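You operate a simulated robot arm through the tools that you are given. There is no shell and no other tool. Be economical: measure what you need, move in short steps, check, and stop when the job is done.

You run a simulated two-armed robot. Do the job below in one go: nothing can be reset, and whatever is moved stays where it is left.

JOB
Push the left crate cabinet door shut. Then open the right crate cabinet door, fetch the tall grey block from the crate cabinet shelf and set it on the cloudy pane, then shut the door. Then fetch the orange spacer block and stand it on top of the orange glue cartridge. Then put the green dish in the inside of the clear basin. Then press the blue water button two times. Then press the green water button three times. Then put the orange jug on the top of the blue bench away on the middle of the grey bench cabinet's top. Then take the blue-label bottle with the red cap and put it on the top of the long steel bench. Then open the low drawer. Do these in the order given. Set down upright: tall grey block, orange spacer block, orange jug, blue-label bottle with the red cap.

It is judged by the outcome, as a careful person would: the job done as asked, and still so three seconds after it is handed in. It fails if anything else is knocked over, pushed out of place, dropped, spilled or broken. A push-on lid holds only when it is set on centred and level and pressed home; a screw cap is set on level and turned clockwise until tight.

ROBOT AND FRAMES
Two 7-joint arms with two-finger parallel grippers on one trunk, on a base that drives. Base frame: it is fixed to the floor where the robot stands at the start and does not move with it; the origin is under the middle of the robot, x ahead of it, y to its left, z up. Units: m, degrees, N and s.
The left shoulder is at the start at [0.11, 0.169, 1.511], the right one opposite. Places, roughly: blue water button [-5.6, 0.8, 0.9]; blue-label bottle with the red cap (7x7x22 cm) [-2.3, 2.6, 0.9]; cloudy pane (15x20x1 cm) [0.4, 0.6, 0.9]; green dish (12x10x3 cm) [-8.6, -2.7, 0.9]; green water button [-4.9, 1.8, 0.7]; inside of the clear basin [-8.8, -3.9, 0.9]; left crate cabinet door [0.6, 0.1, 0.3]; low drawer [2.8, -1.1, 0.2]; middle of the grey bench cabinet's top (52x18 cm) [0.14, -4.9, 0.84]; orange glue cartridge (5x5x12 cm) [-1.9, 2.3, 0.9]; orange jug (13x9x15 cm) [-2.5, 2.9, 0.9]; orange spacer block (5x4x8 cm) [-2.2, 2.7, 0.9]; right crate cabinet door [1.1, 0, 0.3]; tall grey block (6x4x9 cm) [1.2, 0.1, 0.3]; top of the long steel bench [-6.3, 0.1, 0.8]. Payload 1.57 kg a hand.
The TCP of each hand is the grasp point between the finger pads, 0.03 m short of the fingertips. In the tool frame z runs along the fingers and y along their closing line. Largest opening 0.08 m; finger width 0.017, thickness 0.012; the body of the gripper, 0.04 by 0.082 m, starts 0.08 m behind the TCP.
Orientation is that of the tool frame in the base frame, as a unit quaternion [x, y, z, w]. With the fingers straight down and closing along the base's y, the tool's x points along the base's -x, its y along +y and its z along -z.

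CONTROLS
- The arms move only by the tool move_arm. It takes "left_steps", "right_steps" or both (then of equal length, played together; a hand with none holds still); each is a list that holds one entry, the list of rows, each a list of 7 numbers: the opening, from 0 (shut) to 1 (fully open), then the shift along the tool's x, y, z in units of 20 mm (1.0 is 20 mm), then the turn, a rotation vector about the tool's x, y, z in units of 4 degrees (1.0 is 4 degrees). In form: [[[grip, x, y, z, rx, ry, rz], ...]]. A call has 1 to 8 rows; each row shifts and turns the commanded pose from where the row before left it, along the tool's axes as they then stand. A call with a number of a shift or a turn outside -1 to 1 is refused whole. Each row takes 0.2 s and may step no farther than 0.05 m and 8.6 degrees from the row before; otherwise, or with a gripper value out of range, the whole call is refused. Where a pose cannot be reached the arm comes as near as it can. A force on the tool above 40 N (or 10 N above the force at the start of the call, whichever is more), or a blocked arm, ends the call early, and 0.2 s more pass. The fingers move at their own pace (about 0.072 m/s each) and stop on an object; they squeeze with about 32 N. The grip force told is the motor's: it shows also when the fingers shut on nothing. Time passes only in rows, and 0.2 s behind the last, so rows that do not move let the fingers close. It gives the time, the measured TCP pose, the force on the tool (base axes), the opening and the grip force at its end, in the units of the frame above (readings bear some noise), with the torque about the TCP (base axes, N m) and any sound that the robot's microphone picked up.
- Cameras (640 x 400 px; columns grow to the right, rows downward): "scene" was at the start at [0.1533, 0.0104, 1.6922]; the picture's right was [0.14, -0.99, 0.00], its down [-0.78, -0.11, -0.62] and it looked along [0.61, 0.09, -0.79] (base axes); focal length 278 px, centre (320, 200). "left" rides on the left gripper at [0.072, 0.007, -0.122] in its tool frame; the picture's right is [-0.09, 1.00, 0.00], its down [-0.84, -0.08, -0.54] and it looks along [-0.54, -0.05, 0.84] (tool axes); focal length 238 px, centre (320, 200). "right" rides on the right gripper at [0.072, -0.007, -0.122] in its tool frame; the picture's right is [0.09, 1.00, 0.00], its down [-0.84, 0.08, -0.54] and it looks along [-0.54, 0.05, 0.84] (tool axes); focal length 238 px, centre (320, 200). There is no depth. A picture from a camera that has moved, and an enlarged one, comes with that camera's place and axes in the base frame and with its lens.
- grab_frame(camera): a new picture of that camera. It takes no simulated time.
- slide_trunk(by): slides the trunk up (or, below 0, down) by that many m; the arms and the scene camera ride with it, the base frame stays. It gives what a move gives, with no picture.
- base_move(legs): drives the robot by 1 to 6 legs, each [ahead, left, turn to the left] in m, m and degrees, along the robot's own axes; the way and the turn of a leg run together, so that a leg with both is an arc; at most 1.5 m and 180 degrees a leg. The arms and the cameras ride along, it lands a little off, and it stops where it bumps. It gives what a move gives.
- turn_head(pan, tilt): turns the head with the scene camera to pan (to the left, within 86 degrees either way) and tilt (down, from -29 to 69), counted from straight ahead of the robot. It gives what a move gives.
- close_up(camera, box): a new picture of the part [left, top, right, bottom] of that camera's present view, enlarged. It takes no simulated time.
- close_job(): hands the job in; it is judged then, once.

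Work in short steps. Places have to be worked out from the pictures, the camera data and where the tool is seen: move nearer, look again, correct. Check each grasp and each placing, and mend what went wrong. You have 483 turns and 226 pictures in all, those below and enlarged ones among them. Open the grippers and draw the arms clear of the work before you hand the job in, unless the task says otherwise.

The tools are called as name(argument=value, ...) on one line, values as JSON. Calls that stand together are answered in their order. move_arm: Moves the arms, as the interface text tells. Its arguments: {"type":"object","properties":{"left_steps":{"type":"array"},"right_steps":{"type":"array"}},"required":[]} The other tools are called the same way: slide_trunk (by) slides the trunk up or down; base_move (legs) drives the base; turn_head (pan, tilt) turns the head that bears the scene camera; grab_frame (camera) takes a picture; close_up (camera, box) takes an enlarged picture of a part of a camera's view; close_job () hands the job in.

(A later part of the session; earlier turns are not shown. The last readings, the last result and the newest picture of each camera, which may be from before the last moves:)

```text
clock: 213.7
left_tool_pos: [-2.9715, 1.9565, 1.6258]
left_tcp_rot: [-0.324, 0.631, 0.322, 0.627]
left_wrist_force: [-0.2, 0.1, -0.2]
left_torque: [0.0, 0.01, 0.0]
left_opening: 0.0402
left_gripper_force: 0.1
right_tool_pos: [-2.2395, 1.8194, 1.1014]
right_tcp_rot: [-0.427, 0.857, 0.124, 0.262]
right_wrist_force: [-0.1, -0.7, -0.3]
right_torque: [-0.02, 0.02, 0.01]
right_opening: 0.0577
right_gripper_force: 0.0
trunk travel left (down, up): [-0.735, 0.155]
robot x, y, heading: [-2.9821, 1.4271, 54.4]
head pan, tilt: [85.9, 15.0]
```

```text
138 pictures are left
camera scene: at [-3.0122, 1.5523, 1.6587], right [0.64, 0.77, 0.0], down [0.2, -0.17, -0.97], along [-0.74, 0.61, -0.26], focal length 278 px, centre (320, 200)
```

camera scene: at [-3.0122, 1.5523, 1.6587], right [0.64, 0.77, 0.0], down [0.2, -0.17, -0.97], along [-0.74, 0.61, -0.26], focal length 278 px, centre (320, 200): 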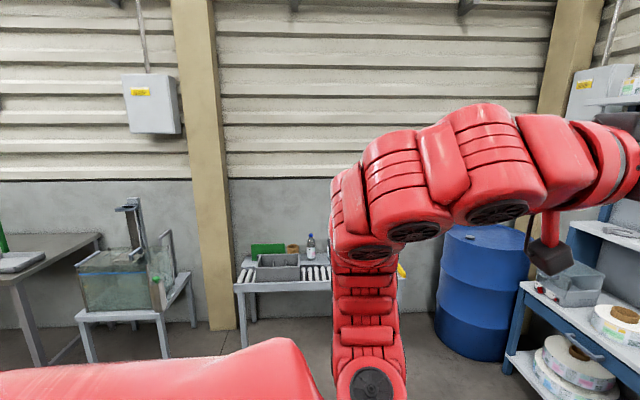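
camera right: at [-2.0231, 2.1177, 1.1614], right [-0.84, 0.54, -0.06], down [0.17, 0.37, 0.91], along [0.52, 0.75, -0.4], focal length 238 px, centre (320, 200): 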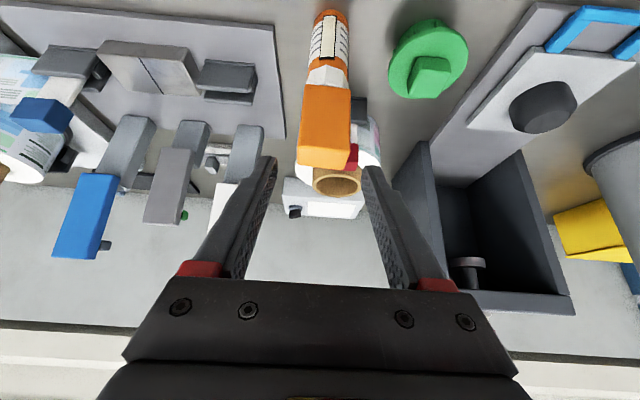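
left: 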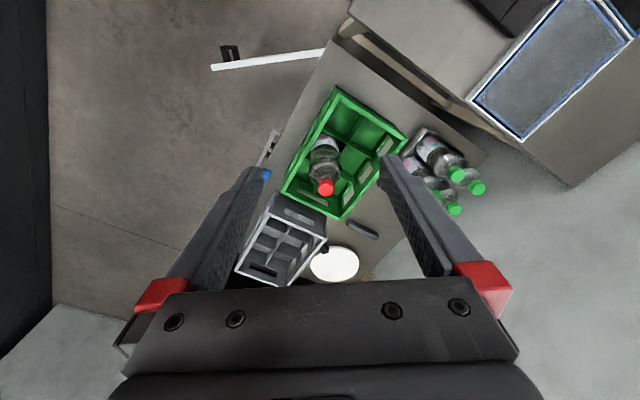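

Turn to heading ~215° and look.

base_move(legs=[[0, 0, 80], [0, 0, 80]])

turn_head(pan=0, tilt=15)

grab_frame(camera="scene")

```text
clock: 221.0
left_tool_pos: [-3.174, 0.9335, 1.6251]
left_tcp_rot: [0.676, 0.212, -0.673, 0.211]
left_wrist_force: [-0.3, 0.0, -0.6]
left_torque: [0.02, -0.02, 0.01]
left_opening: 0.04
left_gripper_force: 0.1
right_tool_pos: [-3.8182, 1.3087, 1.1008]
right_tcp_rot: [0.917, 0.275, -0.279, 0.078]
right_wrist_force: [0.5, 0.1, 0.2]
right_torque: [0.0, 0.0, 0.01]
right_opening: 0.0577
right_gripper_force: 0.0
trunk travel left (down, up): [-0.735, 0.155]
robot x, y, heading: [-2.9806, 1.4287, -144.8]
head pan, tilt: [85.9, 15.0]
```

```text
clock: 222.6
left_tool_pos: [-3.1749, 0.9338, 1.6245]
left_tcp_rot: [0.677, 0.212, -0.672, 0.211]
left_wrist_force: [0.4, 0.0, 0.9]
left_torque: [-0.01, 0.01, -0.01]
left_opening: 0.0398
left_gripper_force: 0.0
right_tool_pos: [-3.8182, 1.3084, 1.1009]
right_tcp_rot: [0.917, 0.275, -0.279, 0.078]
right_wrist_force: [0.5, -0.3, 0.0]
right_torque: [-0.01, -0.01, 0.01]
right_opening: 0.0578
right_gripper_force: 0.0
trunk travel left (down, up): [-0.735, 0.155]
robot x, y, heading: [-2.9899, 1.4246, -145.0]
head pan, tilt: [0.0, 15.0]
```

```text
137 pictures are left
camera scene: at [-3.1288, 1.3277, 1.6587], right [-0.57, 0.82, 0.0], down [0.21, 0.15, -0.97], along [-0.79, -0.55, -0.26], focal length 278 px, centre (320, 200)
```

scene: 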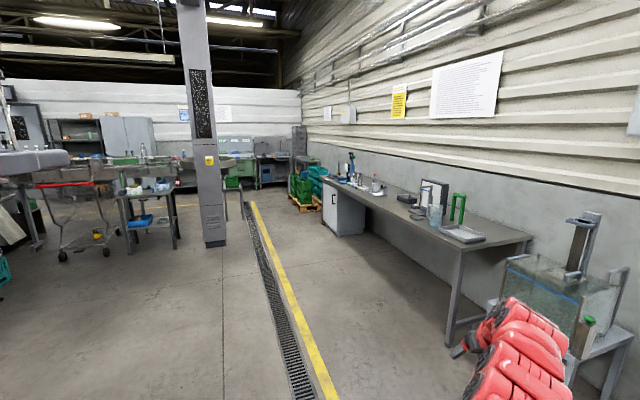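

Clear corridor ahead between the column (left) and long steel bench (right). Drive ahead with a left drift.

base_move(legs=[[1.4, 0.2, 0], [1.4, 0.2, 0], [1.2, 0.15, 0]])

grab_frame(camera="scene")

```text
clock: 241.9
left_tool_pos: [-6.079, -1.8424, 1.6252]
left_tcp_rot: [0.675, 0.218, -0.671, 0.217]
left_wrist_force: [0.2, 0.3, -0.2]
left_torque: [-0.03, -0.05, -0.02]
left_opening: 0.04
left_gripper_force: 0.1
right_tool_pos: [-6.7273, -1.4795, 1.1013]
right_tcp_rot: [0.915, 0.283, -0.277, 0.08]
right_wrist_force: [0.0, -0.1, 0.7]
right_torque: [0.0, -0.03, 0.01]
right_opening: 0.0578
right_gripper_force: 0.0
trunk travel left (down, up): [-0.735, 0.155]
robot x, y, heading: [-5.8971, -1.3484, -143.8]
head pan, tilt: [0.0, 15.0]
```

```text
136 pictures are left
camera scene: at [-6.044, -1.4508, 1.6588], right [-0.59, 0.81, 0.0], down [0.21, 0.15, -0.96], along [-0.78, -0.57, -0.26], focal length 278 px, centre (320, 200)
```

scene: 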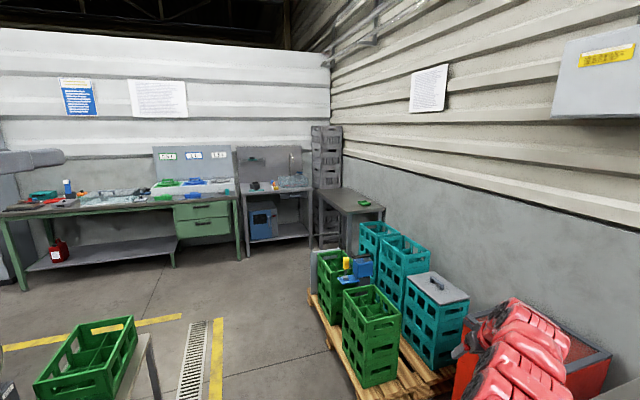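

The green dish is on the corner table at px (365,204) ≈(-8.6,-2.73,0.86); the clear basin is on the small bench near (290,180). I pass left of the pallet: turn 13° left and drive 2.3 m.

base_move(legs=[[0, 0, 13], [1.2, 0, 0], [1.1, 0, 0]])

turn_head(pan=-40, tilt=25)

grab_frame(camera="scene")

turn_head(pan=15, tilt=25)

grab_frame(camera="scene")

```text
clock: 254.0
left_tool_pos: [-7.4618, -3.5883, 1.6266]
left_tcp_rot: [0.645, 0.292, -0.643, 0.291]
left_wrist_force: [-0.1, -0.6, -0.7]
left_torque: [0.0, 0.0, 0.01]
left_opening: 0.0404
left_gripper_force: 0.0
right_tool_pos: [-8.1773, -3.3798, 1.1033]
right_tcp_rot: [0.876, 0.383, -0.27, 0.112]
right_wrist_force: [0.1, 0.2, -1.2]
right_torque: [0.0, -0.03, 0.0]
right_opening: 0.0575
right_gripper_force: 0.0
trunk travel left (down, up): [-0.735, 0.155]
robot x, y, heading: [-7.3981, -3.0694, -130.9]
head pan, tilt: [0.0, 15.0]
```

```text
clock: 255.1
left_tool_pos: [-7.4617, -3.5894, 1.6249]
left_tcp_rot: [0.646, 0.292, -0.643, 0.29]
left_wrist_force: [-0.4, -0.5, -0.1]
left_torque: [-0.03, 0.05, -0.01]
left_opening: 0.0399
left_gripper_force: 0.0
right_tool_pos: [-8.1778, -3.381, 1.1036]
right_tcp_rot: [0.877, 0.384, -0.268, 0.112]
right_wrist_force: [-0.5, 0.2, 0.3]
right_torque: [0.02, 0.0, 0.04]
right_opening: 0.0576
right_gripper_force: 0.0
trunk travel left (down, up): [-0.735, 0.155]
robot x, y, heading: [-7.393, -3.0686, -131.2]
head pan, tilt: [-40.0, 25.0]
```

```text
135 pictures are left
camera scene: at [-7.544, -3.1428, 1.6425], right [-0.15, 0.99, 0.0], down [0.42, 0.07, -0.91], along [-0.9, -0.14, -0.42], focal length 278 px, centre (320, 200)
```

scene: 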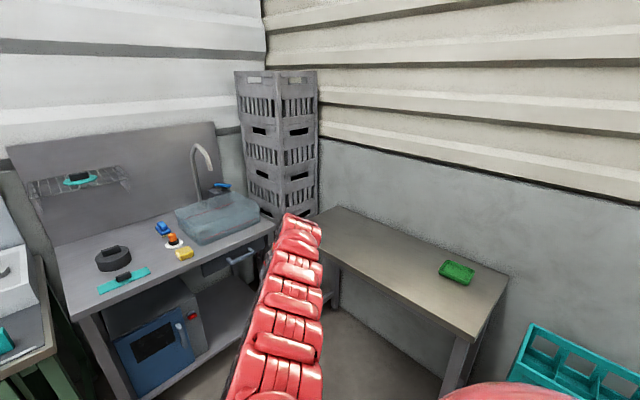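

```text
clock: 256.3
left_tool_pos: [-7.4624, -3.588, 1.626]
left_tcp_rot: [0.646, 0.292, -0.643, 0.291]
left_wrist_force: [0.1, 0.2, 0.4]
left_torque: [0.0, 0.0, -0.02]
left_opening: 0.0401
left_gripper_force: 0.1
right_tool_pos: [-8.1779, -3.3807, 1.1037]
right_tcp_rot: [0.877, 0.383, -0.268, 0.111]
right_wrist_force: [-1.0, 0.8, 0.3]
right_torque: [0.0, 0.05, 0.0]
right_opening: 0.0575
right_gripper_force: 0.0
trunk travel left (down, up): [-0.735, 0.155]
robot x, y, heading: [-7.3959, -3.0663, -131.2]
head pan, tilt: [15.0, 25.0]
```

```text
134 pictures are left
camera scene: at [-7.4937, -3.2112, 1.6425], right [-0.9, 0.44, 0.0], down [0.19, 0.38, -0.91], along [-0.4, -0.81, -0.42], focal length 278 px, centre (320, 200)
```

scene: 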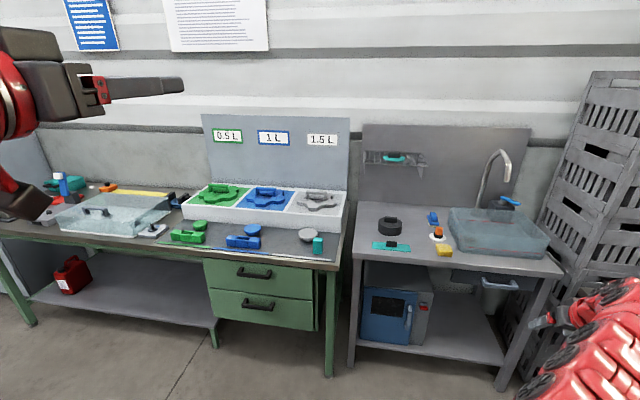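

Clear view: dish at ≈(-8.576,-2.706) on the table, basin (sink with faucet) at ≈(-8.85,-3.94). I turn right to face the table (heading ~142°), then move left and ahead.

base_move(legs=[[0, 0, -87], [0, 0.82, 0], [0.2, 0, 0]])

turn_head(pan=-20, tilt=50)

grab_frame(camera="scene")

grab_frame(camera="right")

```text
clock: 265.6
left_tool_pos: [-8.5851, -3.551, 1.6273]
left_tcp_rot: [0.668, -0.233, -0.667, -0.233]
left_wrist_force: [-1.2, 0.0, 0.3]
left_torque: [-0.01, 0.03, 0.0]
left_opening: 0.04
left_gripper_force: 0.0
right_tool_pos: [-8.4143, -2.8261, 1.1039]
right_tcp_rot: [0.9, -0.326, -0.271, -0.104]
right_wrist_force: [-0.1, -0.5, 0.7]
right_torque: [-0.02, 0.02, 0.0]
right_opening: 0.0577
right_gripper_force: 0.1
trunk travel left (down, up): [-0.735, 0.155]
robot x, y, heading: [-8.0609, -3.5881, 141.9]
head pan, tilt: [15.0, 25.0]
```

```text
clock: 266.6
left_tool_pos: [-8.5856, -3.5515, 1.6266]
left_tcp_rot: [0.669, -0.233, -0.666, -0.233]
left_wrist_force: [-0.4, -0.8, 0.1]
left_torque: [-0.01, 0.03, 0.02]
left_opening: 0.0397
left_gripper_force: 0.1
right_tool_pos: [-8.4129, -2.8255, 1.105]
right_tcp_rot: [0.899, -0.327, -0.27, -0.104]
right_wrist_force: [-0.1, 0.2, -0.6]
right_torque: [0.01, 0.02, -0.02]
right_opening: 0.0578
right_gripper_force: 0.1
trunk travel left (down, up): [-0.735, 0.155]
robot x, y, heading: [-8.0626, -3.5866, 141.8]
head pan, tilt: [-20.0, 50.0]
```

```text
133 pictures are left
camera scene: at [-8.1677, -3.4726, 1.6051], right [0.85, 0.53, 0.0], down [0.4, -0.65, -0.64], along [-0.34, 0.55, -0.77], focal length 278 px, centre (320, 200)
```

scene: 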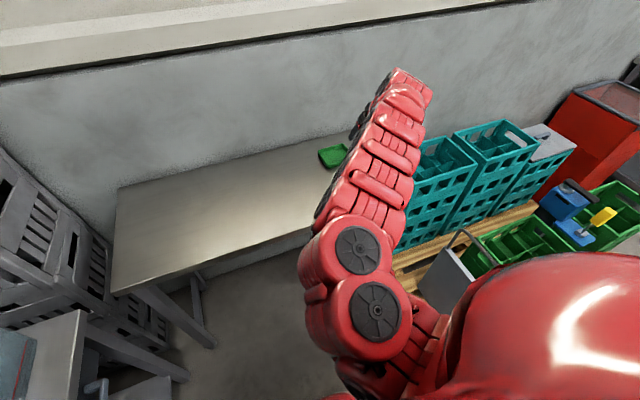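

```text
132 pictures are left
camera right: at [-8.313, -2.9038, 1.1639], right [-0.58, -0.81, -0.06], down [-0.36, 0.19, 0.91], along [-0.73, 0.55, -0.4], focal length 238 px, centre (320, 200)
```

right: 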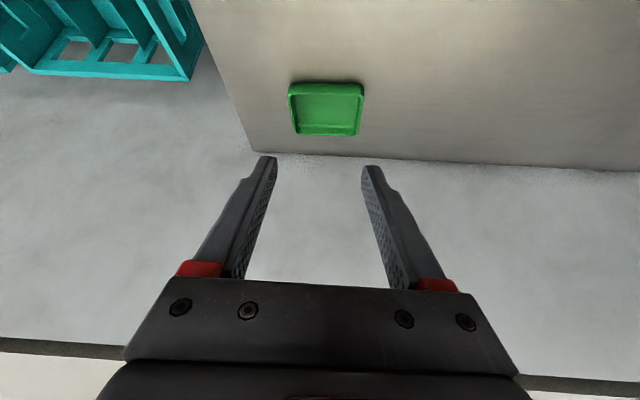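

Dish triangulated: centre ≈(-8.565,-2.715), rim z≈0.865, left wall midpoint ≈(-8.593,-2.765). It is wider than the gripper, so I'll pinch its left wall (one finger inside). Move the hand above that wall.

base_move(legs=[[0.17, 0.063, 0]])

slide_trunk(by=-0.12)

grab_frame(camera="right")

```text
clock: 268.1
left_tool_pos: [-8.7562, -3.4948, 1.6274]
left_tcp_rot: [0.668, -0.234, -0.667, -0.233]
left_wrist_force: [-0.3, 1.8, 0.4]
left_torque: [0.0, -0.02, 0.01]
left_opening: 0.0399
left_gripper_force: 0.2
right_tool_pos: [-8.5833, -2.7698, 1.1042]
right_tcp_rot: [0.899, -0.328, -0.271, -0.104]
right_wrist_force: [-0.4, -0.5, -0.1]
right_torque: [0.0, -0.02, -0.01]
right_opening: 0.0576
right_gripper_force: 0.0
trunk travel left (down, up): [-0.735, 0.155]
robot x, y, heading: [-8.2338, -3.5289, 141.6]
head pan, tilt: [-20.0, 50.0]
```

```text
clock: 269.6
left_tool_pos: [-8.7571, -3.4944, 1.5075]
left_tcp_rot: [0.669, -0.233, -0.666, -0.233]
left_wrist_force: [0.1, 0.0, -0.6]
left_torque: [0.01, -0.02, 0.01]
left_opening: 0.0402
left_gripper_force: 0.0
right_tool_pos: [-8.5855, -2.7702, 0.9843]
right_tcp_rot: [0.899, -0.327, -0.27, -0.105]
right_wrist_force: [-0.1, -0.7, -0.9]
right_torque: [-0.03, -0.01, 0.02]
right_opening: 0.0575
right_gripper_force: 0.1
trunk travel left (down, up): [-0.615, 0.275]
robot x, y, heading: [-8.2317, -3.5302, 141.9]
head pan, tilt: [-20.0, 50.0]
```

```text
131 pictures are left
camera right: at [-8.4834, -2.8478, 1.0438], right [-0.58, -0.81, -0.06], down [-0.36, 0.19, 0.91], along [-0.73, 0.56, -0.4], focal length 238 px, centre (320, 200)
```

right: 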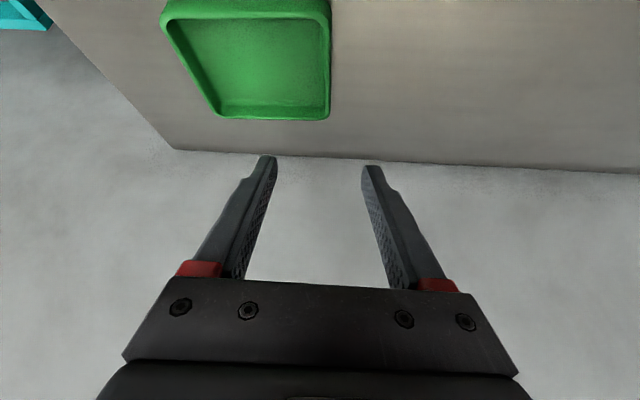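

Left wall lies midway between the fingers; I nudge 1.2 cm ahead and lower 9 cm.

move_arm(right_steps=[[[0.72, -0.5, 0, 0.33, 0, 0, 0]]])

slide_trunk(by=-0.08)

grab_frame(camera="right")

```text
clock: 270.0
left_tool_pos: [-8.758, -3.4937, 1.5065]
left_tcp_rot: [0.669, -0.234, -0.666, -0.233]
left_wrist_force: [0.1, 0.7, 0.1]
left_torque: [0.0, 0.03, 0.08]
left_opening: 0.0399
left_gripper_force: 0.0
right_tool_pos: [-8.593, -2.762, 0.9825]
right_tcp_rot: [0.899, -0.328, -0.27, -0.104]
right_wrist_force: [-0.1, -0.1, 0.7]
right_torque: [0.02, -0.03, 0.01]
right_opening: 0.0574
right_gripper_force: 0.1
trunk travel left (down, up): [-0.615, 0.275]
robot x, y, heading: [-8.2373, -3.5324, 141.6]
head pan, tilt: [-20.0, 50.0]
```

```text
clock: 271.2
left_tool_pos: [-8.7577, -3.494, 1.4266]
left_tcp_rot: [0.669, -0.234, -0.666, -0.233]
left_wrist_force: [0.3, 0.2, -0.3]
left_torque: [0.01, 0.02, 0.0]
left_opening: 0.0401
left_gripper_force: 0.0
right_tool_pos: [-8.5936, -2.7627, 0.9023]
right_tcp_rot: [0.899, -0.328, -0.272, -0.104]
right_wrist_force: [-1.1, -0.6, -0.4]
right_torque: [-0.03, -0.03, 0.0]
right_opening: 0.0577
right_gripper_force: 0.1
trunk travel left (down, up): [-0.535, 0.355]
robot x, y, heading: [-8.2332, -3.529, 141.7]
head pan, tilt: [-20.0, 50.0]
```

```text
130 pictures are left
camera right: at [-8.4924, -2.84, 0.9638], right [-0.58, -0.81, -0.06], down [-0.36, 0.19, 0.91], along [-0.73, 0.56, -0.4], focal length 238 px, centre (320, 200)
```

right: 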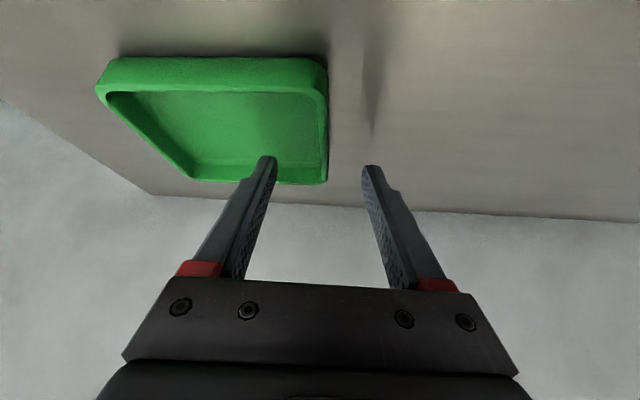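

Right finger is inside, left outside. Lower 2.5 cm and close on the wall.

slide_trunk(by=-0.024)

move_arm(right_steps=[[[0.5, 0, 0, 0, 0, 0, 0], [0.3, 0, 0, 0, 0, 0, 0], [0.1, 0, 0, 0, 0, 0, 0], [0, 0, 0, 0, 0, 0, 0], [0, 0, 0, 0, 0, 0, 0], [0, 0, 0, 0, 0, 0, 0]]])

slide_trunk(by=0.05)

grab_frame(camera="right")

```text
clock: 271.9
left_tool_pos: [-8.7556, -3.4964, 1.4039]
left_tcp_rot: [0.668, -0.233, -0.666, -0.234]
left_wrist_force: [-0.2, -0.6, -0.6]
left_torque: [-0.02, 0.01, 0.01]
left_opening: 0.0398
left_gripper_force: 0.0
right_tool_pos: [-8.594, -2.7623, 0.8856]
right_tcp_rot: [0.898, -0.326, -0.275, -0.107]
right_wrist_force: [-5.6, 6.0, 25.8]
right_torque: [0.97, -0.17, 0.17]
right_opening: 0.0593
right_gripper_force: 0.7
trunk travel left (down, up): [-0.511, 0.379]
robot x, y, heading: [-8.238, -3.5317, 141.7]
head pan, tilt: [-20.0, 50.0]
```

```text
clock: 272.6
left_tool_pos: [-8.7573, -3.4968, 1.4028]
left_tcp_rot: [0.668, -0.233, -0.666, -0.234]
left_wrist_force: [-0.2, -0.1, 0.5]
left_torque: [0.0, -0.02, -0.02]
left_opening: 0.0403
left_gripper_force: 0.1
right_tool_pos: [-8.5932, -2.7597, 0.8852]
right_tcp_rot: [0.897, -0.328, -0.276, -0.11]
right_wrist_force: [-1.7, 2.4, 19.8]
right_torque: [0.45, -0.07, 0.11]
right_opening: 0.0245
right_gripper_force: 9.0
trunk travel left (down, up): [-0.511, 0.379]
robot x, y, heading: [-8.2344, -3.5284, 141.6]
head pan, tilt: [-20.0, 50.0]
stopped in row 3 (right hand): the force on the tool passed its limit at 40 N (the readings are from after the stop); the commanded pose is now the measured one
```

```text
clock: 273.6
left_tool_pos: [-8.7579, -3.4933, 1.4517]
left_tcp_rot: [0.669, -0.234, -0.666, -0.233]
left_wrist_force: [0.1, 0.4, 0.0]
left_torque: [0.01, -0.05, 0.02]
left_opening: 0.0404
left_gripper_force: 0.0
right_tool_pos: [-8.5918, -2.7587, 0.9295]
right_tcp_rot: [0.898, -0.328, -0.272, -0.106]
right_wrist_force: [-0.9, -1.1, -0.2]
right_torque: [0.0, 0.01, 0.01]
right_opening: 0.0078
right_gripper_force: 0.1
trunk travel left (down, up): [-0.561, 0.329]
robot x, y, heading: [-8.2319, -3.5333, 141.7]
head pan, tilt: [-20.0, 50.0]
```

```text
129 pictures are left
camera right: at [-8.4914, -2.8385, 0.99], right [-0.59, -0.81, -0.06], down [-0.36, 0.19, 0.92], along [-0.73, 0.56, -0.4], focal length 238 px, centre (320, 200)
```

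right: 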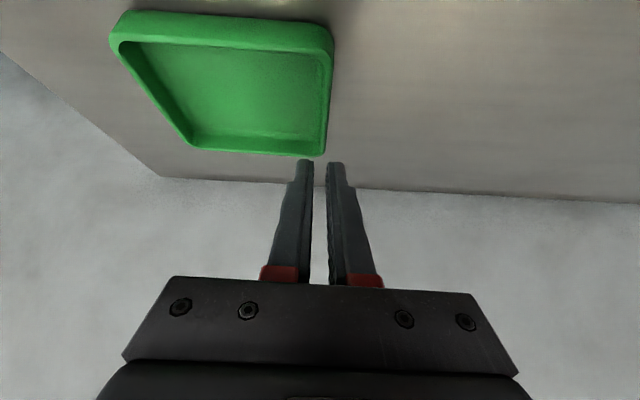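

The finger tip touched the dish's floor and the closing was cut short, then slipped off. Reopen, come down to just above contact (TCP 0.892), and close again.

move_arm(right_steps=[[[0.4, 0, 0, 0, 0, 0, 0], [0.72, 0, 0, 0, 0, 0, 0], [0.72, 0, 0, 0, 0, 0, 0], [0.72, 0, 0, 0, 0, 0, 0]]])

slide_trunk(by=-0.038)

move_arm(right_steps=[[[0.5, 0, 0, 0, 0, 0, 0], [0.3, 0, 0, 0, 0, 0, 0], [0.1, 0, 0, 0, 0, 0, 0], [0, 0, 0, 0, 0, 0, 0], [0, 0, 0, 0, 0, 0, 0], [0, 0, 0, 0, 0, 0, 0]]])

grab_frame(camera="right")

```text
clock: 274.6
left_tool_pos: [-8.7577, -3.4942, 1.4518]
left_tcp_rot: [0.669, -0.234, -0.666, -0.234]
left_wrist_force: [-0.4, -0.2, -0.1]
left_torque: [0.01, -0.01, 0.03]
left_opening: 0.0399
left_gripper_force: 0.1
right_tool_pos: [-8.5923, -2.7603, 0.93]
right_tcp_rot: [0.899, -0.328, -0.271, -0.106]
right_wrist_force: [-0.1, -0.1, 0.5]
right_torque: [0.01, -0.02, -0.02]
right_opening: 0.0576
right_gripper_force: 0.1
trunk travel left (down, up): [-0.561, 0.329]
robot x, y, heading: [-8.2344, -3.5294, 141.3]
head pan, tilt: [-20.0, 50.0]
```

```text
clock: 275.4
left_tool_pos: [-8.7576, -3.4942, 1.4132]
left_tcp_rot: [0.668, -0.234, -0.666, -0.234]
left_wrist_force: [0.6, 0.3, -0.4]
left_torque: [0.0, 0.0, 0.0]
left_opening: 0.04
left_gripper_force: 0.2
right_tool_pos: [-8.5916, -2.7609, 0.8931]
right_tcp_rot: [0.898, -0.328, -0.273, -0.106]
right_wrist_force: [0.4, 0.6, -0.2]
right_torque: [0.04, 0.0, 0.02]
right_opening: 0.0576
right_gripper_force: 0.0
trunk travel left (down, up): [-0.523, 0.367]
robot x, y, heading: [-8.2358, -3.5344, 141.6]
head pan, tilt: [-20.0, 50.0]
```

```text
clock: 276.8
left_tool_pos: [-8.7576, -3.4942, 1.4136]
left_tcp_rot: [0.669, -0.233, -0.666, -0.233]
left_wrist_force: [1.4, 0.0, 0.1]
left_torque: [0.0, 0.0, -0.01]
left_opening: 0.0398
left_gripper_force: 0.1
right_tool_pos: [-8.5921, -2.7604, 0.8939]
right_tcp_rot: [0.898, -0.329, -0.272, -0.106]
right_wrist_force: [-1.0, 0.5, 0.3]
right_torque: [-0.02, 0.09, 0.04]
right_opening: 0.0045
right_gripper_force: 25.6
trunk travel left (down, up): [-0.523, 0.367]
robot x, y, heading: [-8.2349, -3.5331, 141.4]
head pan, tilt: [-20.0, 50.0]
```

```text
128 pictures are left
camera right: at [-8.4914, -2.8386, 0.9524], right [-0.59, -0.81, -0.06], down [-0.36, 0.19, 0.92], along [-0.73, 0.56, -0.4], focal length 238 px, centre (320, 200)
```

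right: 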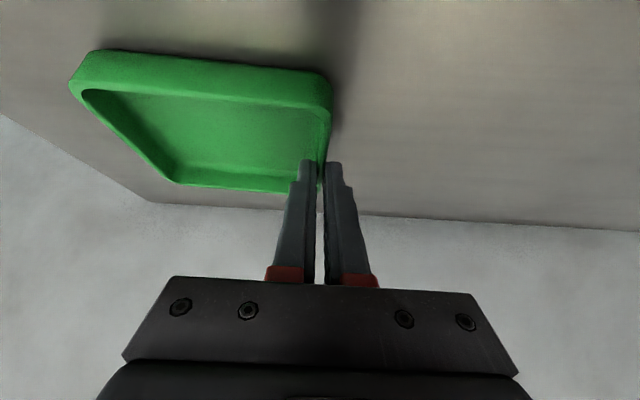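

Opening 4.5 mm with force — gripping the wall. Lift and check.

slide_trunk(by=0.08)

grab_frame(camera="right")

close_up(camera="scene", box=[260, 60, 420, 160])

```text
clock: 277.9
left_tool_pos: [-8.7577, -3.4944, 1.4942]
left_tcp_rot: [0.669, -0.234, -0.666, -0.233]
left_wrist_force: [0.4, 1.0, -1.2]
left_torque: [0.0, 0.0, -0.01]
left_opening: 0.0403
left_gripper_force: 0.1
right_tool_pos: [-8.5925, -2.76, 0.9726]
right_tcp_rot: [0.898, -0.328, -0.272, -0.106]
right_wrist_force: [0.9, -0.6, -2.0]
right_torque: [-0.08, 0.03, -0.01]
right_opening: 0.0047
right_gripper_force: 25.1
trunk travel left (down, up): [-0.603, 0.287]
robot x, y, heading: [-8.234, -3.5346, 141.7]
head pan, tilt: [-20.0, 50.0]
```

```text
127 pictures are left
camera right: at [-8.4916, -2.8384, 1.0321], right [-0.59, -0.81, -0.06], down [-0.36, 0.19, 0.92], along [-0.73, 0.56, -0.4], focal length 238 px, centre (320, 200)
```

right: 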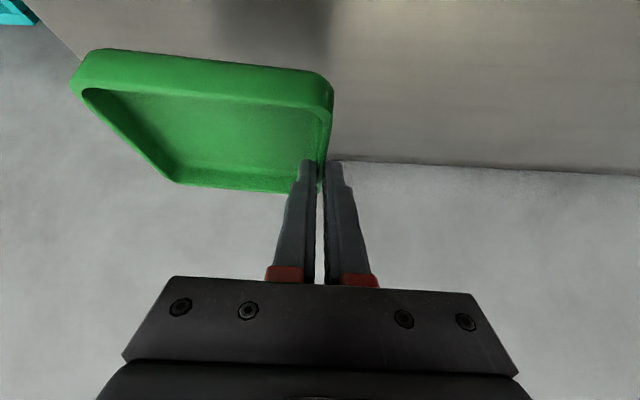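

```text
4.00 times, centred on (340, 110) of scene
camera zoom: at [-8.3395, -3.416, 1.4729], right [0.85, 0.52, 0.0], down [0.4, -0.65, -0.64], along [-0.34, 0.55, -0.77], focal length 1111 px, centre (240, 560)
```

zoom: 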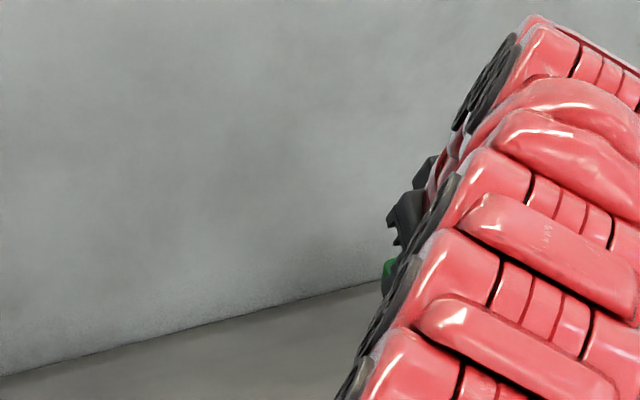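

Dish lifted and level (centre ≈5 cm right of the TCP, bottom ≈4.9 cm below). Raise, back off and turn left to face the basin at ≈(-8.845,-3.92).

slide_trunk(by=0.2)

base_move(legs=[[-0.165, -0.096, 0], [0, 0, 46], [0, 0, 46]])

turn_head(pan=-25, tilt=45)

grab_frame(camera="scene")

grab_frame(camera="right")

```text
clock: 280.1
left_tool_pos: [-8.7577, -3.4927, 1.6945]
left_tcp_rot: [0.669, -0.234, -0.666, -0.233]
left_wrist_force: [-0.3, 0.4, 0.2]
left_torque: [-0.01, -0.01, -0.02]
left_opening: 0.0401
left_gripper_force: 0.1
right_tool_pos: [-8.5934, -2.7595, 1.1722]
right_tcp_rot: [0.898, -0.328, -0.272, -0.105]
right_wrist_force: [0.1, 0.6, -2.1]
right_torque: [-0.05, 0.07, 0.02]
right_opening: 0.0045
right_gripper_force: 24.9
trunk travel left (down, up): [-0.803, 0.087]
robot x, y, heading: [-8.2352, -3.5339, 141.6]
head pan, tilt: [-20.0, 50.0]
```

```text
clock: 285.9
left_tool_pos: [-8.0763, -4.08, 1.6955]
left_tcp_rot: [0.636, 0.313, -0.633, 0.311]
left_wrist_force: [-0.1, 0.5, -0.1]
left_torque: [0.0, 0.02, 0.04]
left_opening: 0.04
left_gripper_force: 0.1
right_tool_pos: [-8.8118, -3.9154, 1.1641]
right_tcp_rot: [0.87, 0.405, -0.257, 0.112]
right_wrist_force: [-0.6, -0.1, -2.4]
right_torque: [-0.06, -0.08, 0.0]
right_opening: 0.0047
right_gripper_force: 25.2
trunk travel left (down, up): [-0.803, 0.087]
robot x, y, heading: [-8.0471, -3.5606, -127.6]
head pan, tilt: [-20.0, 50.0]
stopped in leg 3: the force on the tool passed its limit at 58 N (the readings are from after the stop); the commanded pose is now the measured one
```

```text
clock: 286.5
left_tool_pos: [-8.0753, -4.0829, 1.6933]
left_tcp_rot: [0.636, 0.312, -0.634, 0.311]
left_wrist_force: [0.0, 0.2, 0.1]
left_torque: [0.01, -0.02, 0.0]
left_opening: 0.0401
left_gripper_force: 0.0
right_tool_pos: [-8.8118, -3.9157, 1.1639]
right_tcp_rot: [0.87, 0.407, -0.257, 0.111]
right_wrist_force: [0.5, 0.2, -1.5]
right_torque: [-0.06, -0.07, 0.03]
right_opening: 0.0045
right_gripper_force: 25.0
trunk travel left (down, up): [-0.803, 0.087]
robot x, y, heading: [-8.0454, -3.5566, -127.4]
head pan, tilt: [-25.0, 45.0]
```

```text
125 pictures are left
camera scene: at [-8.1679, -3.6599, 1.6799], right [-0.46, 0.89, 0.0], down [0.63, 0.33, -0.71], along [-0.63, -0.33, -0.71], focal length 278 px, centre (320, 200)
```

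scene: 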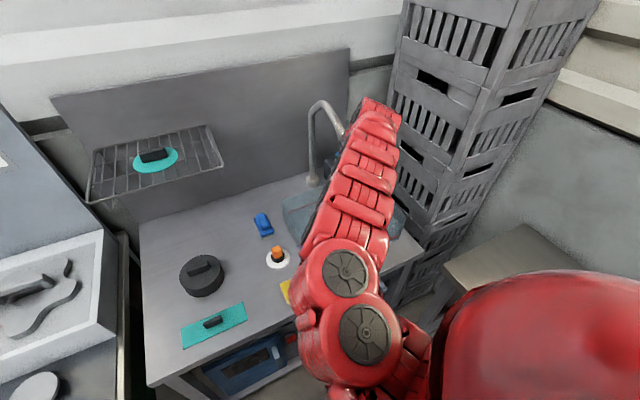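

```text
124 pictures are left
camera right: at [-8.7359, -3.8167, 1.2269], right [0.81, -0.58, -0.06], down [-0.2, -0.37, 0.91], along [-0.55, -0.72, -0.42], focal length 238 px, centre (320, 200)
```

right: 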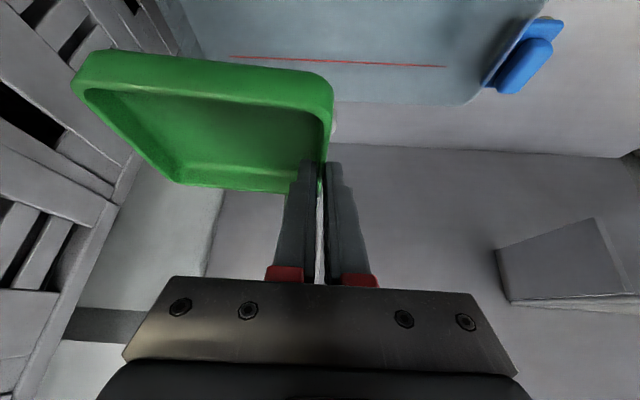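

Something was touched at the end of the turn — probably the faucet spout, which reaches over the basin at ≈(-8.9,-3.95,1.18). Back off 20 cm and look.

base_move(legs=[[-0.2, 0, 0]])

grab_frame(camera="scene")

grab_frame(camera="right")

```text
clock: 288.1
left_tool_pos: [-7.9539, -3.9279, 1.6936]
left_tcp_rot: [0.636, 0.313, -0.633, 0.311]
left_wrist_force: [0.3, -0.1, 0.3]
left_torque: [-0.01, 0.04, -0.01]
left_opening: 0.0401
left_gripper_force: 0.2
right_tool_pos: [-8.6913, -3.7627, 1.1626]
right_tcp_rot: [0.869, 0.408, -0.256, 0.112]
right_wrist_force: [-0.6, 0.6, -1.6]
right_torque: [-0.08, -0.06, 0.01]
right_opening: 0.0046
right_gripper_force: 24.8
trunk travel left (down, up): [-0.803, 0.087]
robot x, y, heading: [-7.9285, -3.4028, -127.4]
head pan, tilt: [-25.0, 45.0]
```

```text
123 pictures are left
camera scene: at [-8.0484, -3.5048, 1.6796], right [-0.46, 0.89, 0.0], down [0.63, 0.33, -0.71], along [-0.63, -0.33, -0.71], focal length 278 px, centre (320, 200)
```

scene: 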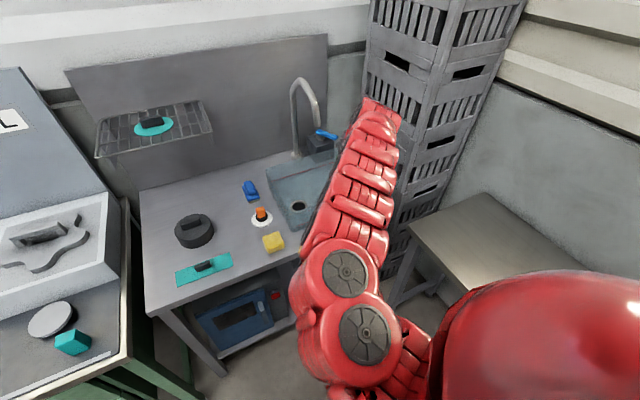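

```text
122 pictures are left
camera right: at [-8.6154, -3.6629, 1.2258], right [0.81, -0.58, -0.06], down [-0.2, -0.38, 0.91], along [-0.55, -0.72, -0.42], focal length 238 px, centre (320, 200)
```

right: 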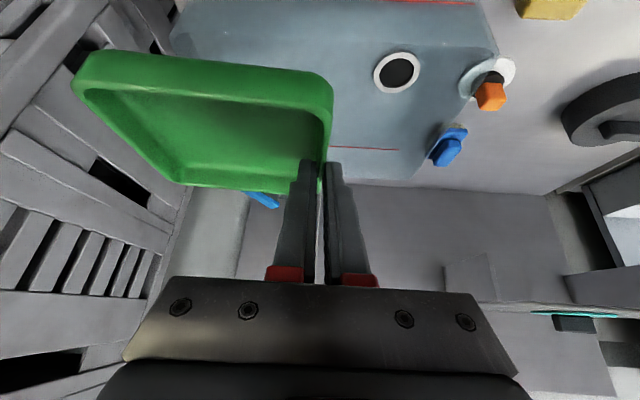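

Faucet outlet ≈(-8.853,-3.934, z 1.19). I'll set the dish in the basin's left-front part near the drain, centre ≈(-8.76,-3.92), keeping the hand left of the spout: base 9 cm left, then 16 cm ahead.

base_move(legs=[[0, 0.093, 0], [0.155, 0, 0]])

grab_frame(camera="scene")

grab_frame(camera="right")

```text
clock: 290.2
left_tool_pos: [-7.9718, -4.1012, 1.6959]
left_tcp_rot: [0.635, 0.314, -0.633, 0.312]
left_wrist_force: [1.8, -0.4, 0.7]
left_torque: [0.02, 0.01, 0.01]
left_opening: 0.04
left_gripper_force: 0.0
right_tool_pos: [-8.7099, -3.9368, 1.1645]
right_tcp_rot: [0.869, 0.407, -0.258, 0.113]
right_wrist_force: [-0.1, 0.3, -1.0]
right_torque: [-0.05, -0.1, 0.04]
right_opening: 0.0045
right_gripper_force: 24.8
trunk travel left (down, up): [-0.803, 0.087]
robot x, y, heading: [-7.9415, -3.5794, -127.4]
head pan, tilt: [-25.0, 45.0]
```

```text
121 pictures are left
camera scene: at [-8.0656, -3.6787, 1.6802], right [-0.46, 0.89, 0.0], down [0.63, 0.33, -0.71], along [-0.63, -0.33, -0.71], focal length 278 px, centre (320, 200)
```

scene: 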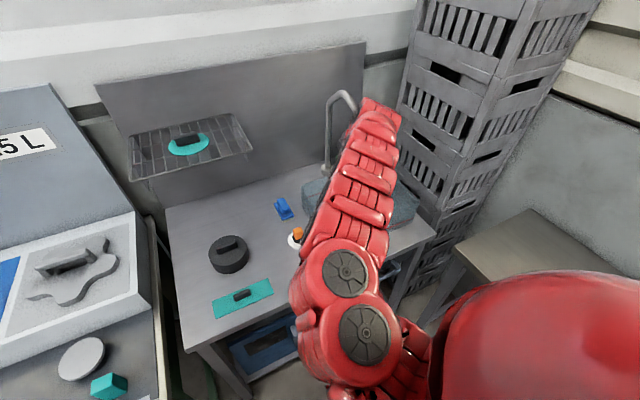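

```text
120 pictures are left
camera right: at [-8.6336, -3.8377, 1.2279], right [0.81, -0.58, -0.06], down [-0.2, -0.37, 0.91], along [-0.55, -0.72, -0.42], focal length 238 px, centre (320, 200)
```

right: 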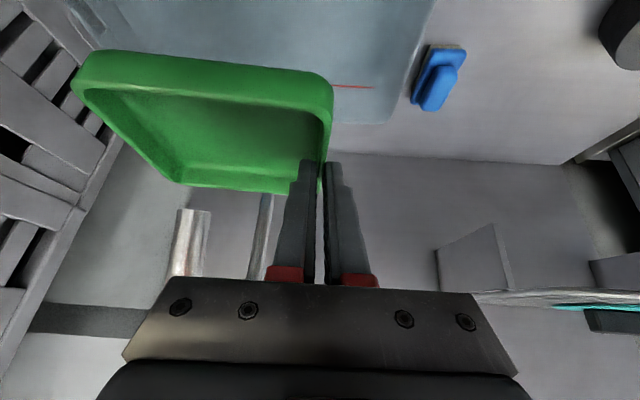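

Clear of the spout. Dish centre is over the basin at 24 cm depth; I go 2.5 cm further in and lower 15 cm.

base_move(legs=[[0.025, 0, 0]])

slide_trunk(by=-0.13)

grab_frame(camera="right")

grab_frame(camera="scene")

```text
clock: 291.1
left_tool_pos: [-7.983, -4.1174, 1.6963]
left_tcp_rot: [-0.633, -0.313, 0.635, -0.313]
left_wrist_force: [-0.2, 0.8, -0.9]
left_torque: [0.0, -0.02, 0.02]
left_opening: 0.0401
left_gripper_force: 0.0
right_tool_pos: [-8.723, -3.9561, 1.1661]
right_tcp_rot: [0.869, 0.407, -0.259, 0.113]
right_wrist_force: [0.0, 0.3, -1.4]
right_torque: [-0.05, -0.06, 0.02]
right_opening: 0.0045
right_gripper_force: 25.3
trunk travel left (down, up): [-0.803, 0.087]
robot x, y, heading: [-7.9581, -3.5987, -127.5]
head pan, tilt: [-25.0, 45.0]
```

```text
clock: 292.6
left_tool_pos: [-7.9881, -4.1231, 1.5655]
left_tcp_rot: [0.635, 0.314, -0.633, 0.313]
left_wrist_force: [0.8, -0.1, -0.4]
left_torque: [0.0, 0.02, 0.0]
left_opening: 0.04
left_gripper_force: 0.0
right_tool_pos: [-8.7254, -3.9577, 1.0342]
right_tcp_rot: [0.87, 0.407, -0.256, 0.111]
right_wrist_force: [-0.1, -0.2, -0.8]
right_torque: [-0.05, -0.11, -0.01]
right_opening: 0.0043
right_gripper_force: 25.5
trunk travel left (down, up): [-0.673, 0.217]
robot x, y, heading: [-7.9567, -3.5972, -127.5]
head pan, tilt: [-25.0, 45.0]
```

```text
119 pictures are left
camera right: at [-8.649, -3.8587, 1.0971], right [0.81, -0.58, -0.06], down [-0.2, -0.38, 0.91], along [-0.55, -0.72, -0.42], focal length 238 px, centre (320, 200)
```

right: 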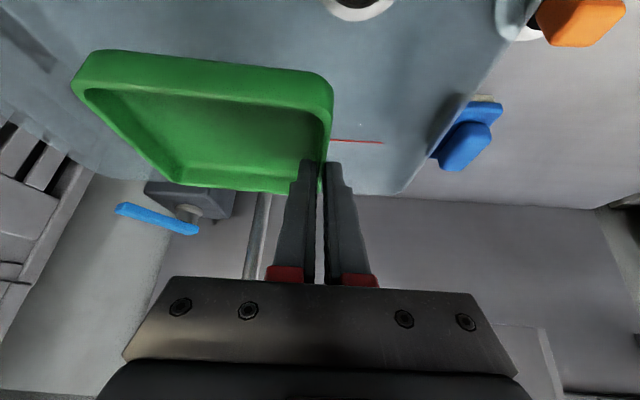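

```text
118 pictures are left
camera scene: at [-8.0813, -3.7005, 1.55], right [-0.46, 0.89, 0.0], down [0.63, 0.33, -0.71], along [-0.63, -0.33, -0.71], focal length 278 px, centre (320, 200)
```

scene: 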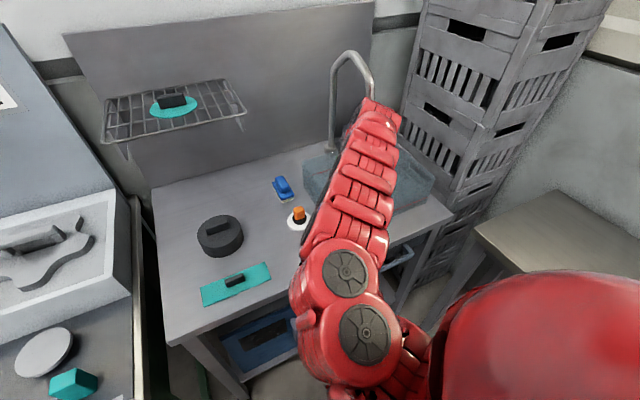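

Over the basin, well inside the rim lines. Lower further, watching the force.

slide_trunk(by=-0.07)

slide_trunk(by=-0.025)

grab_frame(camera="right")

```text
clock: 293.7
left_tool_pos: [-7.9867, -4.1226, 1.4942]
left_tcp_rot: [0.635, 0.313, -0.634, 0.312]
left_wrist_force: [0.5, -0.2, -0.6]
left_torque: [-0.01, 0.03, 0.0]
left_opening: 0.0399
left_gripper_force: 0.0
right_tool_pos: [-8.7249, -3.9596, 0.964]
right_tcp_rot: [0.869, 0.407, -0.258, 0.111]
right_wrist_force: [0.2, -0.3, -1.0]
right_torque: [-0.03, -0.1, 0.0]
right_opening: 0.0047
right_gripper_force: 25.0
trunk travel left (down, up): [-0.603, 0.287]
robot x, y, heading: [-7.9603, -3.6008, -127.6]
head pan, tilt: [-25.0, 45.0]
```

```text
clock: 294.4
left_tool_pos: [-7.9876, -4.1227, 1.4693]
left_tcp_rot: [0.635, 0.314, -0.633, 0.312]
left_wrist_force: [0.1, 0.3, -0.3]
left_torque: [0.04, 0.01, 0.0]
left_opening: 0.0399
left_gripper_force: 0.0
right_tool_pos: [-8.7246, -3.9584, 0.9395]
right_tcp_rot: [0.869, 0.407, -0.257, 0.112]
right_wrist_force: [-0.8, -0.7, -2.2]
right_torque: [-0.02, -0.05, -0.02]
right_opening: 0.0045
right_gripper_force: 25.8
trunk travel left (down, up): [-0.578, 0.312]
robot x, y, heading: [-7.9567, -3.6017, -127.1]
head pan, tilt: [-25.0, 45.0]
```

```text
117 pictures are left
camera right: at [-8.649, -3.8588, 1.002], right [0.81, -0.58, -0.06], down [-0.2, -0.38, 0.91], along [-0.55, -0.72, -0.42], focal length 238 px, centre (320, 200)
```

right: 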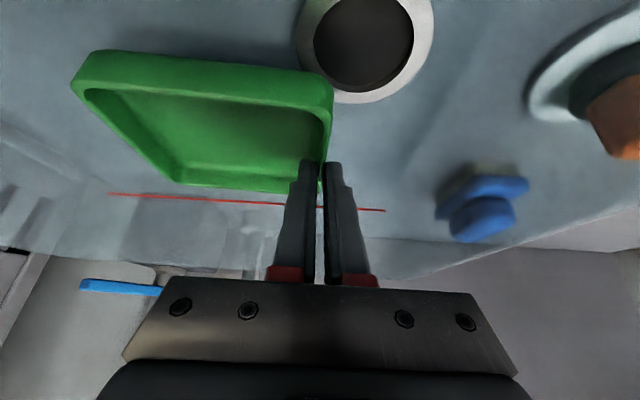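

slide_trunk(by=-0.014)

slide_trunk(by=-0.008)

slide_trunk(by=-0.006)

```text
clock: 295.0
left_tool_pos: [-7.9872, -4.1221, 1.4552]
left_tcp_rot: [0.635, 0.314, -0.633, 0.312]
left_wrist_force: [-1.0, 0.4, -0.3]
left_torque: [-0.01, -0.02, -0.03]
left_opening: 0.0396
left_gripper_force: 0.1
right_tool_pos: [-8.7265, -3.9598, 0.9249]
right_tcp_rot: [0.869, 0.408, -0.257, 0.112]
right_wrist_force: [0.0, 0.9, -1.4]
right_torque: [-0.06, -0.06, 0.0]
right_opening: 0.0047
right_gripper_force: 25.4
trunk travel left (down, up): [-0.564, 0.326]
robot x, y, heading: [-7.9568, -3.6024, -127.4]
head pan, tilt: [-25.0, 45.0]
```

```text
clock: 295.6
left_tool_pos: [-7.9856, -4.1232, 1.4481]
left_tcp_rot: [0.635, 0.314, -0.633, 0.312]
left_wrist_force: [0.9, 0.6, -0.2]
left_torque: [-0.01, 0.0, 0.02]
left_opening: 0.0399
left_gripper_force: 0.1
right_tool_pos: [-8.7255, -3.9591, 0.9177]
right_tcp_rot: [0.869, 0.407, -0.257, 0.111]
right_wrist_force: [0.5, -0.7, 1.6]
right_torque: [-0.01, -0.11, 0.0]
right_opening: 0.0047
right_gripper_force: 25.0
trunk travel left (down, up): [-0.556, 0.334]
robot x, y, heading: [-7.9593, -3.6015, -127.5]
head pan, tilt: [-25.0, 45.0]
```

```text
clock: 296.2
left_tool_pos: [-7.9856, -4.1225, 1.4427]
left_tcp_rot: [0.634, 0.314, -0.634, 0.313]
left_wrist_force: [0.0, 0.2, -0.6]
left_torque: [0.02, -0.02, 0.01]
left_opening: 0.04
left_gripper_force: 0.0
right_tool_pos: [-8.7247, -3.9579, 0.914]
right_tcp_rot: [0.868, 0.407, -0.259, 0.112]
right_wrist_force: [-5.1, -2.8, 21.5]
right_torque: [-0.01, 0.06, -0.02]
right_opening: 0.0048
right_gripper_force: 25.1
trunk travel left (down, up): [-0.55, 0.34]
robot x, y, heading: [-7.9629, -3.5987, -127.3]
head pan, tilt: [-25.0, 45.0]
```

Dish rests on the basin floor. Ease 4 mm, open, and raise.

slide_trunk(by=0.004)

move_arm(right_steps=[[[0.2, 0, 0, 0, 0, 0, 0], [0.35, 0, 0, 0, 0, 0, 0], [0.4, 0, 0, 0, 0, 0, 0], [0.4, 0, 0, 0, 0, 0, 0]]])

slide_trunk(by=0.25)

grab_frame(camera="right")

```text
clock: 296.7
left_tool_pos: [-7.9872, -4.1235, 1.4459]
left_tcp_rot: [0.635, 0.314, -0.633, 0.312]
left_wrist_force: [-0.6, 0.1, 0.6]
left_torque: [0.04, -0.02, -0.03]
left_opening: 0.04
left_gripper_force: 0.1
right_tool_pos: [-8.7236, -3.9582, 0.915]
right_tcp_rot: [0.869, 0.408, -0.255, 0.111]
right_wrist_force: [-0.5, -0.5, 5.5]
right_torque: [-0.07, -0.08, -0.02]
right_opening: 0.0042
right_gripper_force: 25.5
trunk travel left (down, up): [-0.554, 0.336]
robot x, y, heading: [-7.9596, -3.5975, -127.3]
head pan, tilt: [-25.0, 45.0]
```

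```text
clock: 297.7
left_tool_pos: [-7.9867, -4.1225, 1.446]
left_tcp_rot: [0.635, 0.314, -0.633, 0.312]
left_wrist_force: [0.4, 0.9, -0.6]
left_torque: [-0.01, -0.03, 0.0]
left_opening: 0.0399
left_gripper_force: 0.1
right_tool_pos: [-8.7249, -3.9589, 0.915]
right_tcp_rot: [0.869, 0.407, -0.256, 0.112]
right_wrist_force: [0.4, 0.4, -0.1]
right_torque: [-0.01, -0.02, -0.04]
right_opening: 0.0321
right_gripper_force: 0.1
trunk travel left (down, up): [-0.554, 0.336]
robot x, y, heading: [-7.9619, -3.6035, -127.6]
head pan, tilt: [-25.0, 45.0]
```

```text
clock: 300.3
left_tool_pos: [-7.9874, -4.1238, 1.6956]
left_tcp_rot: [0.634, 0.314, -0.634, 0.313]
left_wrist_force: [0.5, -1.1, -0.4]
left_torque: [-0.04, 0.01, -0.01]
left_opening: 0.0402
left_gripper_force: 0.0
right_tool_pos: [-8.7259, -3.9585, 1.1646]
right_tcp_rot: [0.869, 0.408, -0.257, 0.111]
right_wrist_force: [0.3, 0.2, 0.4]
right_torque: [0.0, 0.0, 0.01]
right_opening: 0.0321
right_gripper_force: 0.1
trunk travel left (down, up): [-0.804, 0.086]
robot x, y, heading: [-7.9615, -3.6007, -127.6]
head pan, tilt: [-25.0, 45.0]
```

```text
116 pictures are left
camera right: at [-8.649, -3.859, 1.2278], right [0.81, -0.58, -0.06], down [-0.2, -0.38, 0.91], along [-0.55, -0.72, -0.42], focal length 238 px, centre (320, 200)
```

right: 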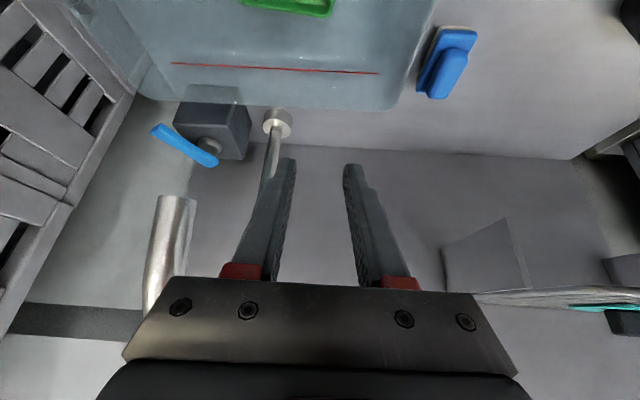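

The dish is inside the basin. Next the water buttons; drive back out along the path I came, then turn to face the long bench.

base_move(legs=[[-1.47, 0.1, 0], [-1.47, 0.1, 0], [0, 0, -88], [0, -1.3, 0]])

turn_head(pan=-25, tilt=35)

grab_frame(camera="scene")

```text
clock: 324.3
left_tool_pos: [-5.8002, -0.3308, 1.6962]
left_tcp_rot: [0.676, -0.213, -0.673, -0.213]
left_wrist_force: [0.5, -0.3, 0.4]
left_torque: [0.0, 0.0, -0.04]
left_opening: 0.04
left_gripper_force: 0.1
right_tool_pos: [-5.6664, 0.4126, 1.1652]
right_tcp_rot: [0.909, -0.307, -0.263, -0.097]
right_wrist_force: [-0.7, 0.0, 0.1]
right_torque: [0.01, -0.01, 0.0]
right_opening: 0.0319
right_gripper_force: 0.0
trunk travel left (down, up): [-0.804, 0.086]
robot x, y, heading: [-5.2707, -0.3388, 145.3]
head pan, tilt: [-25.0, 45.0]
```

```text
clock: 325.0
left_tool_pos: [-5.7978, -0.3302, 1.6943]
left_tcp_rot: [0.675, -0.213, -0.673, -0.213]
left_wrist_force: [0.3, -0.9, 0.2]
left_torque: [-0.03, 0.02, -0.02]
left_opening: 0.0401
left_gripper_force: 0.0
right_tool_pos: [-5.6653, 0.4136, 1.1653]
right_tcp_rot: [0.909, -0.308, -0.263, -0.097]
right_wrist_force: [0.6, 1.4, 0.4]
right_torque: [-0.01, 0.04, -0.01]
right_opening: 0.0321
right_gripper_force: 0.1
trunk travel left (down, up): [-0.804, 0.086]
robot x, y, heading: [-5.2736, -0.3384, 145.2]
head pan, tilt: [-25.0, 35.0]
```

```text
115 pictures are left
camera scene: at [-5.3854, -0.2142, 1.6957], right [0.87, 0.5, 0.0], down [0.29, -0.5, -0.82], along [-0.41, 0.71, -0.57], focal length 278 px, centre (320, 200)
```

scene: 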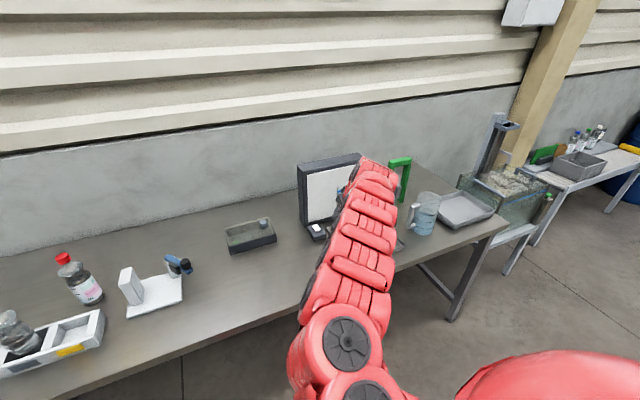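

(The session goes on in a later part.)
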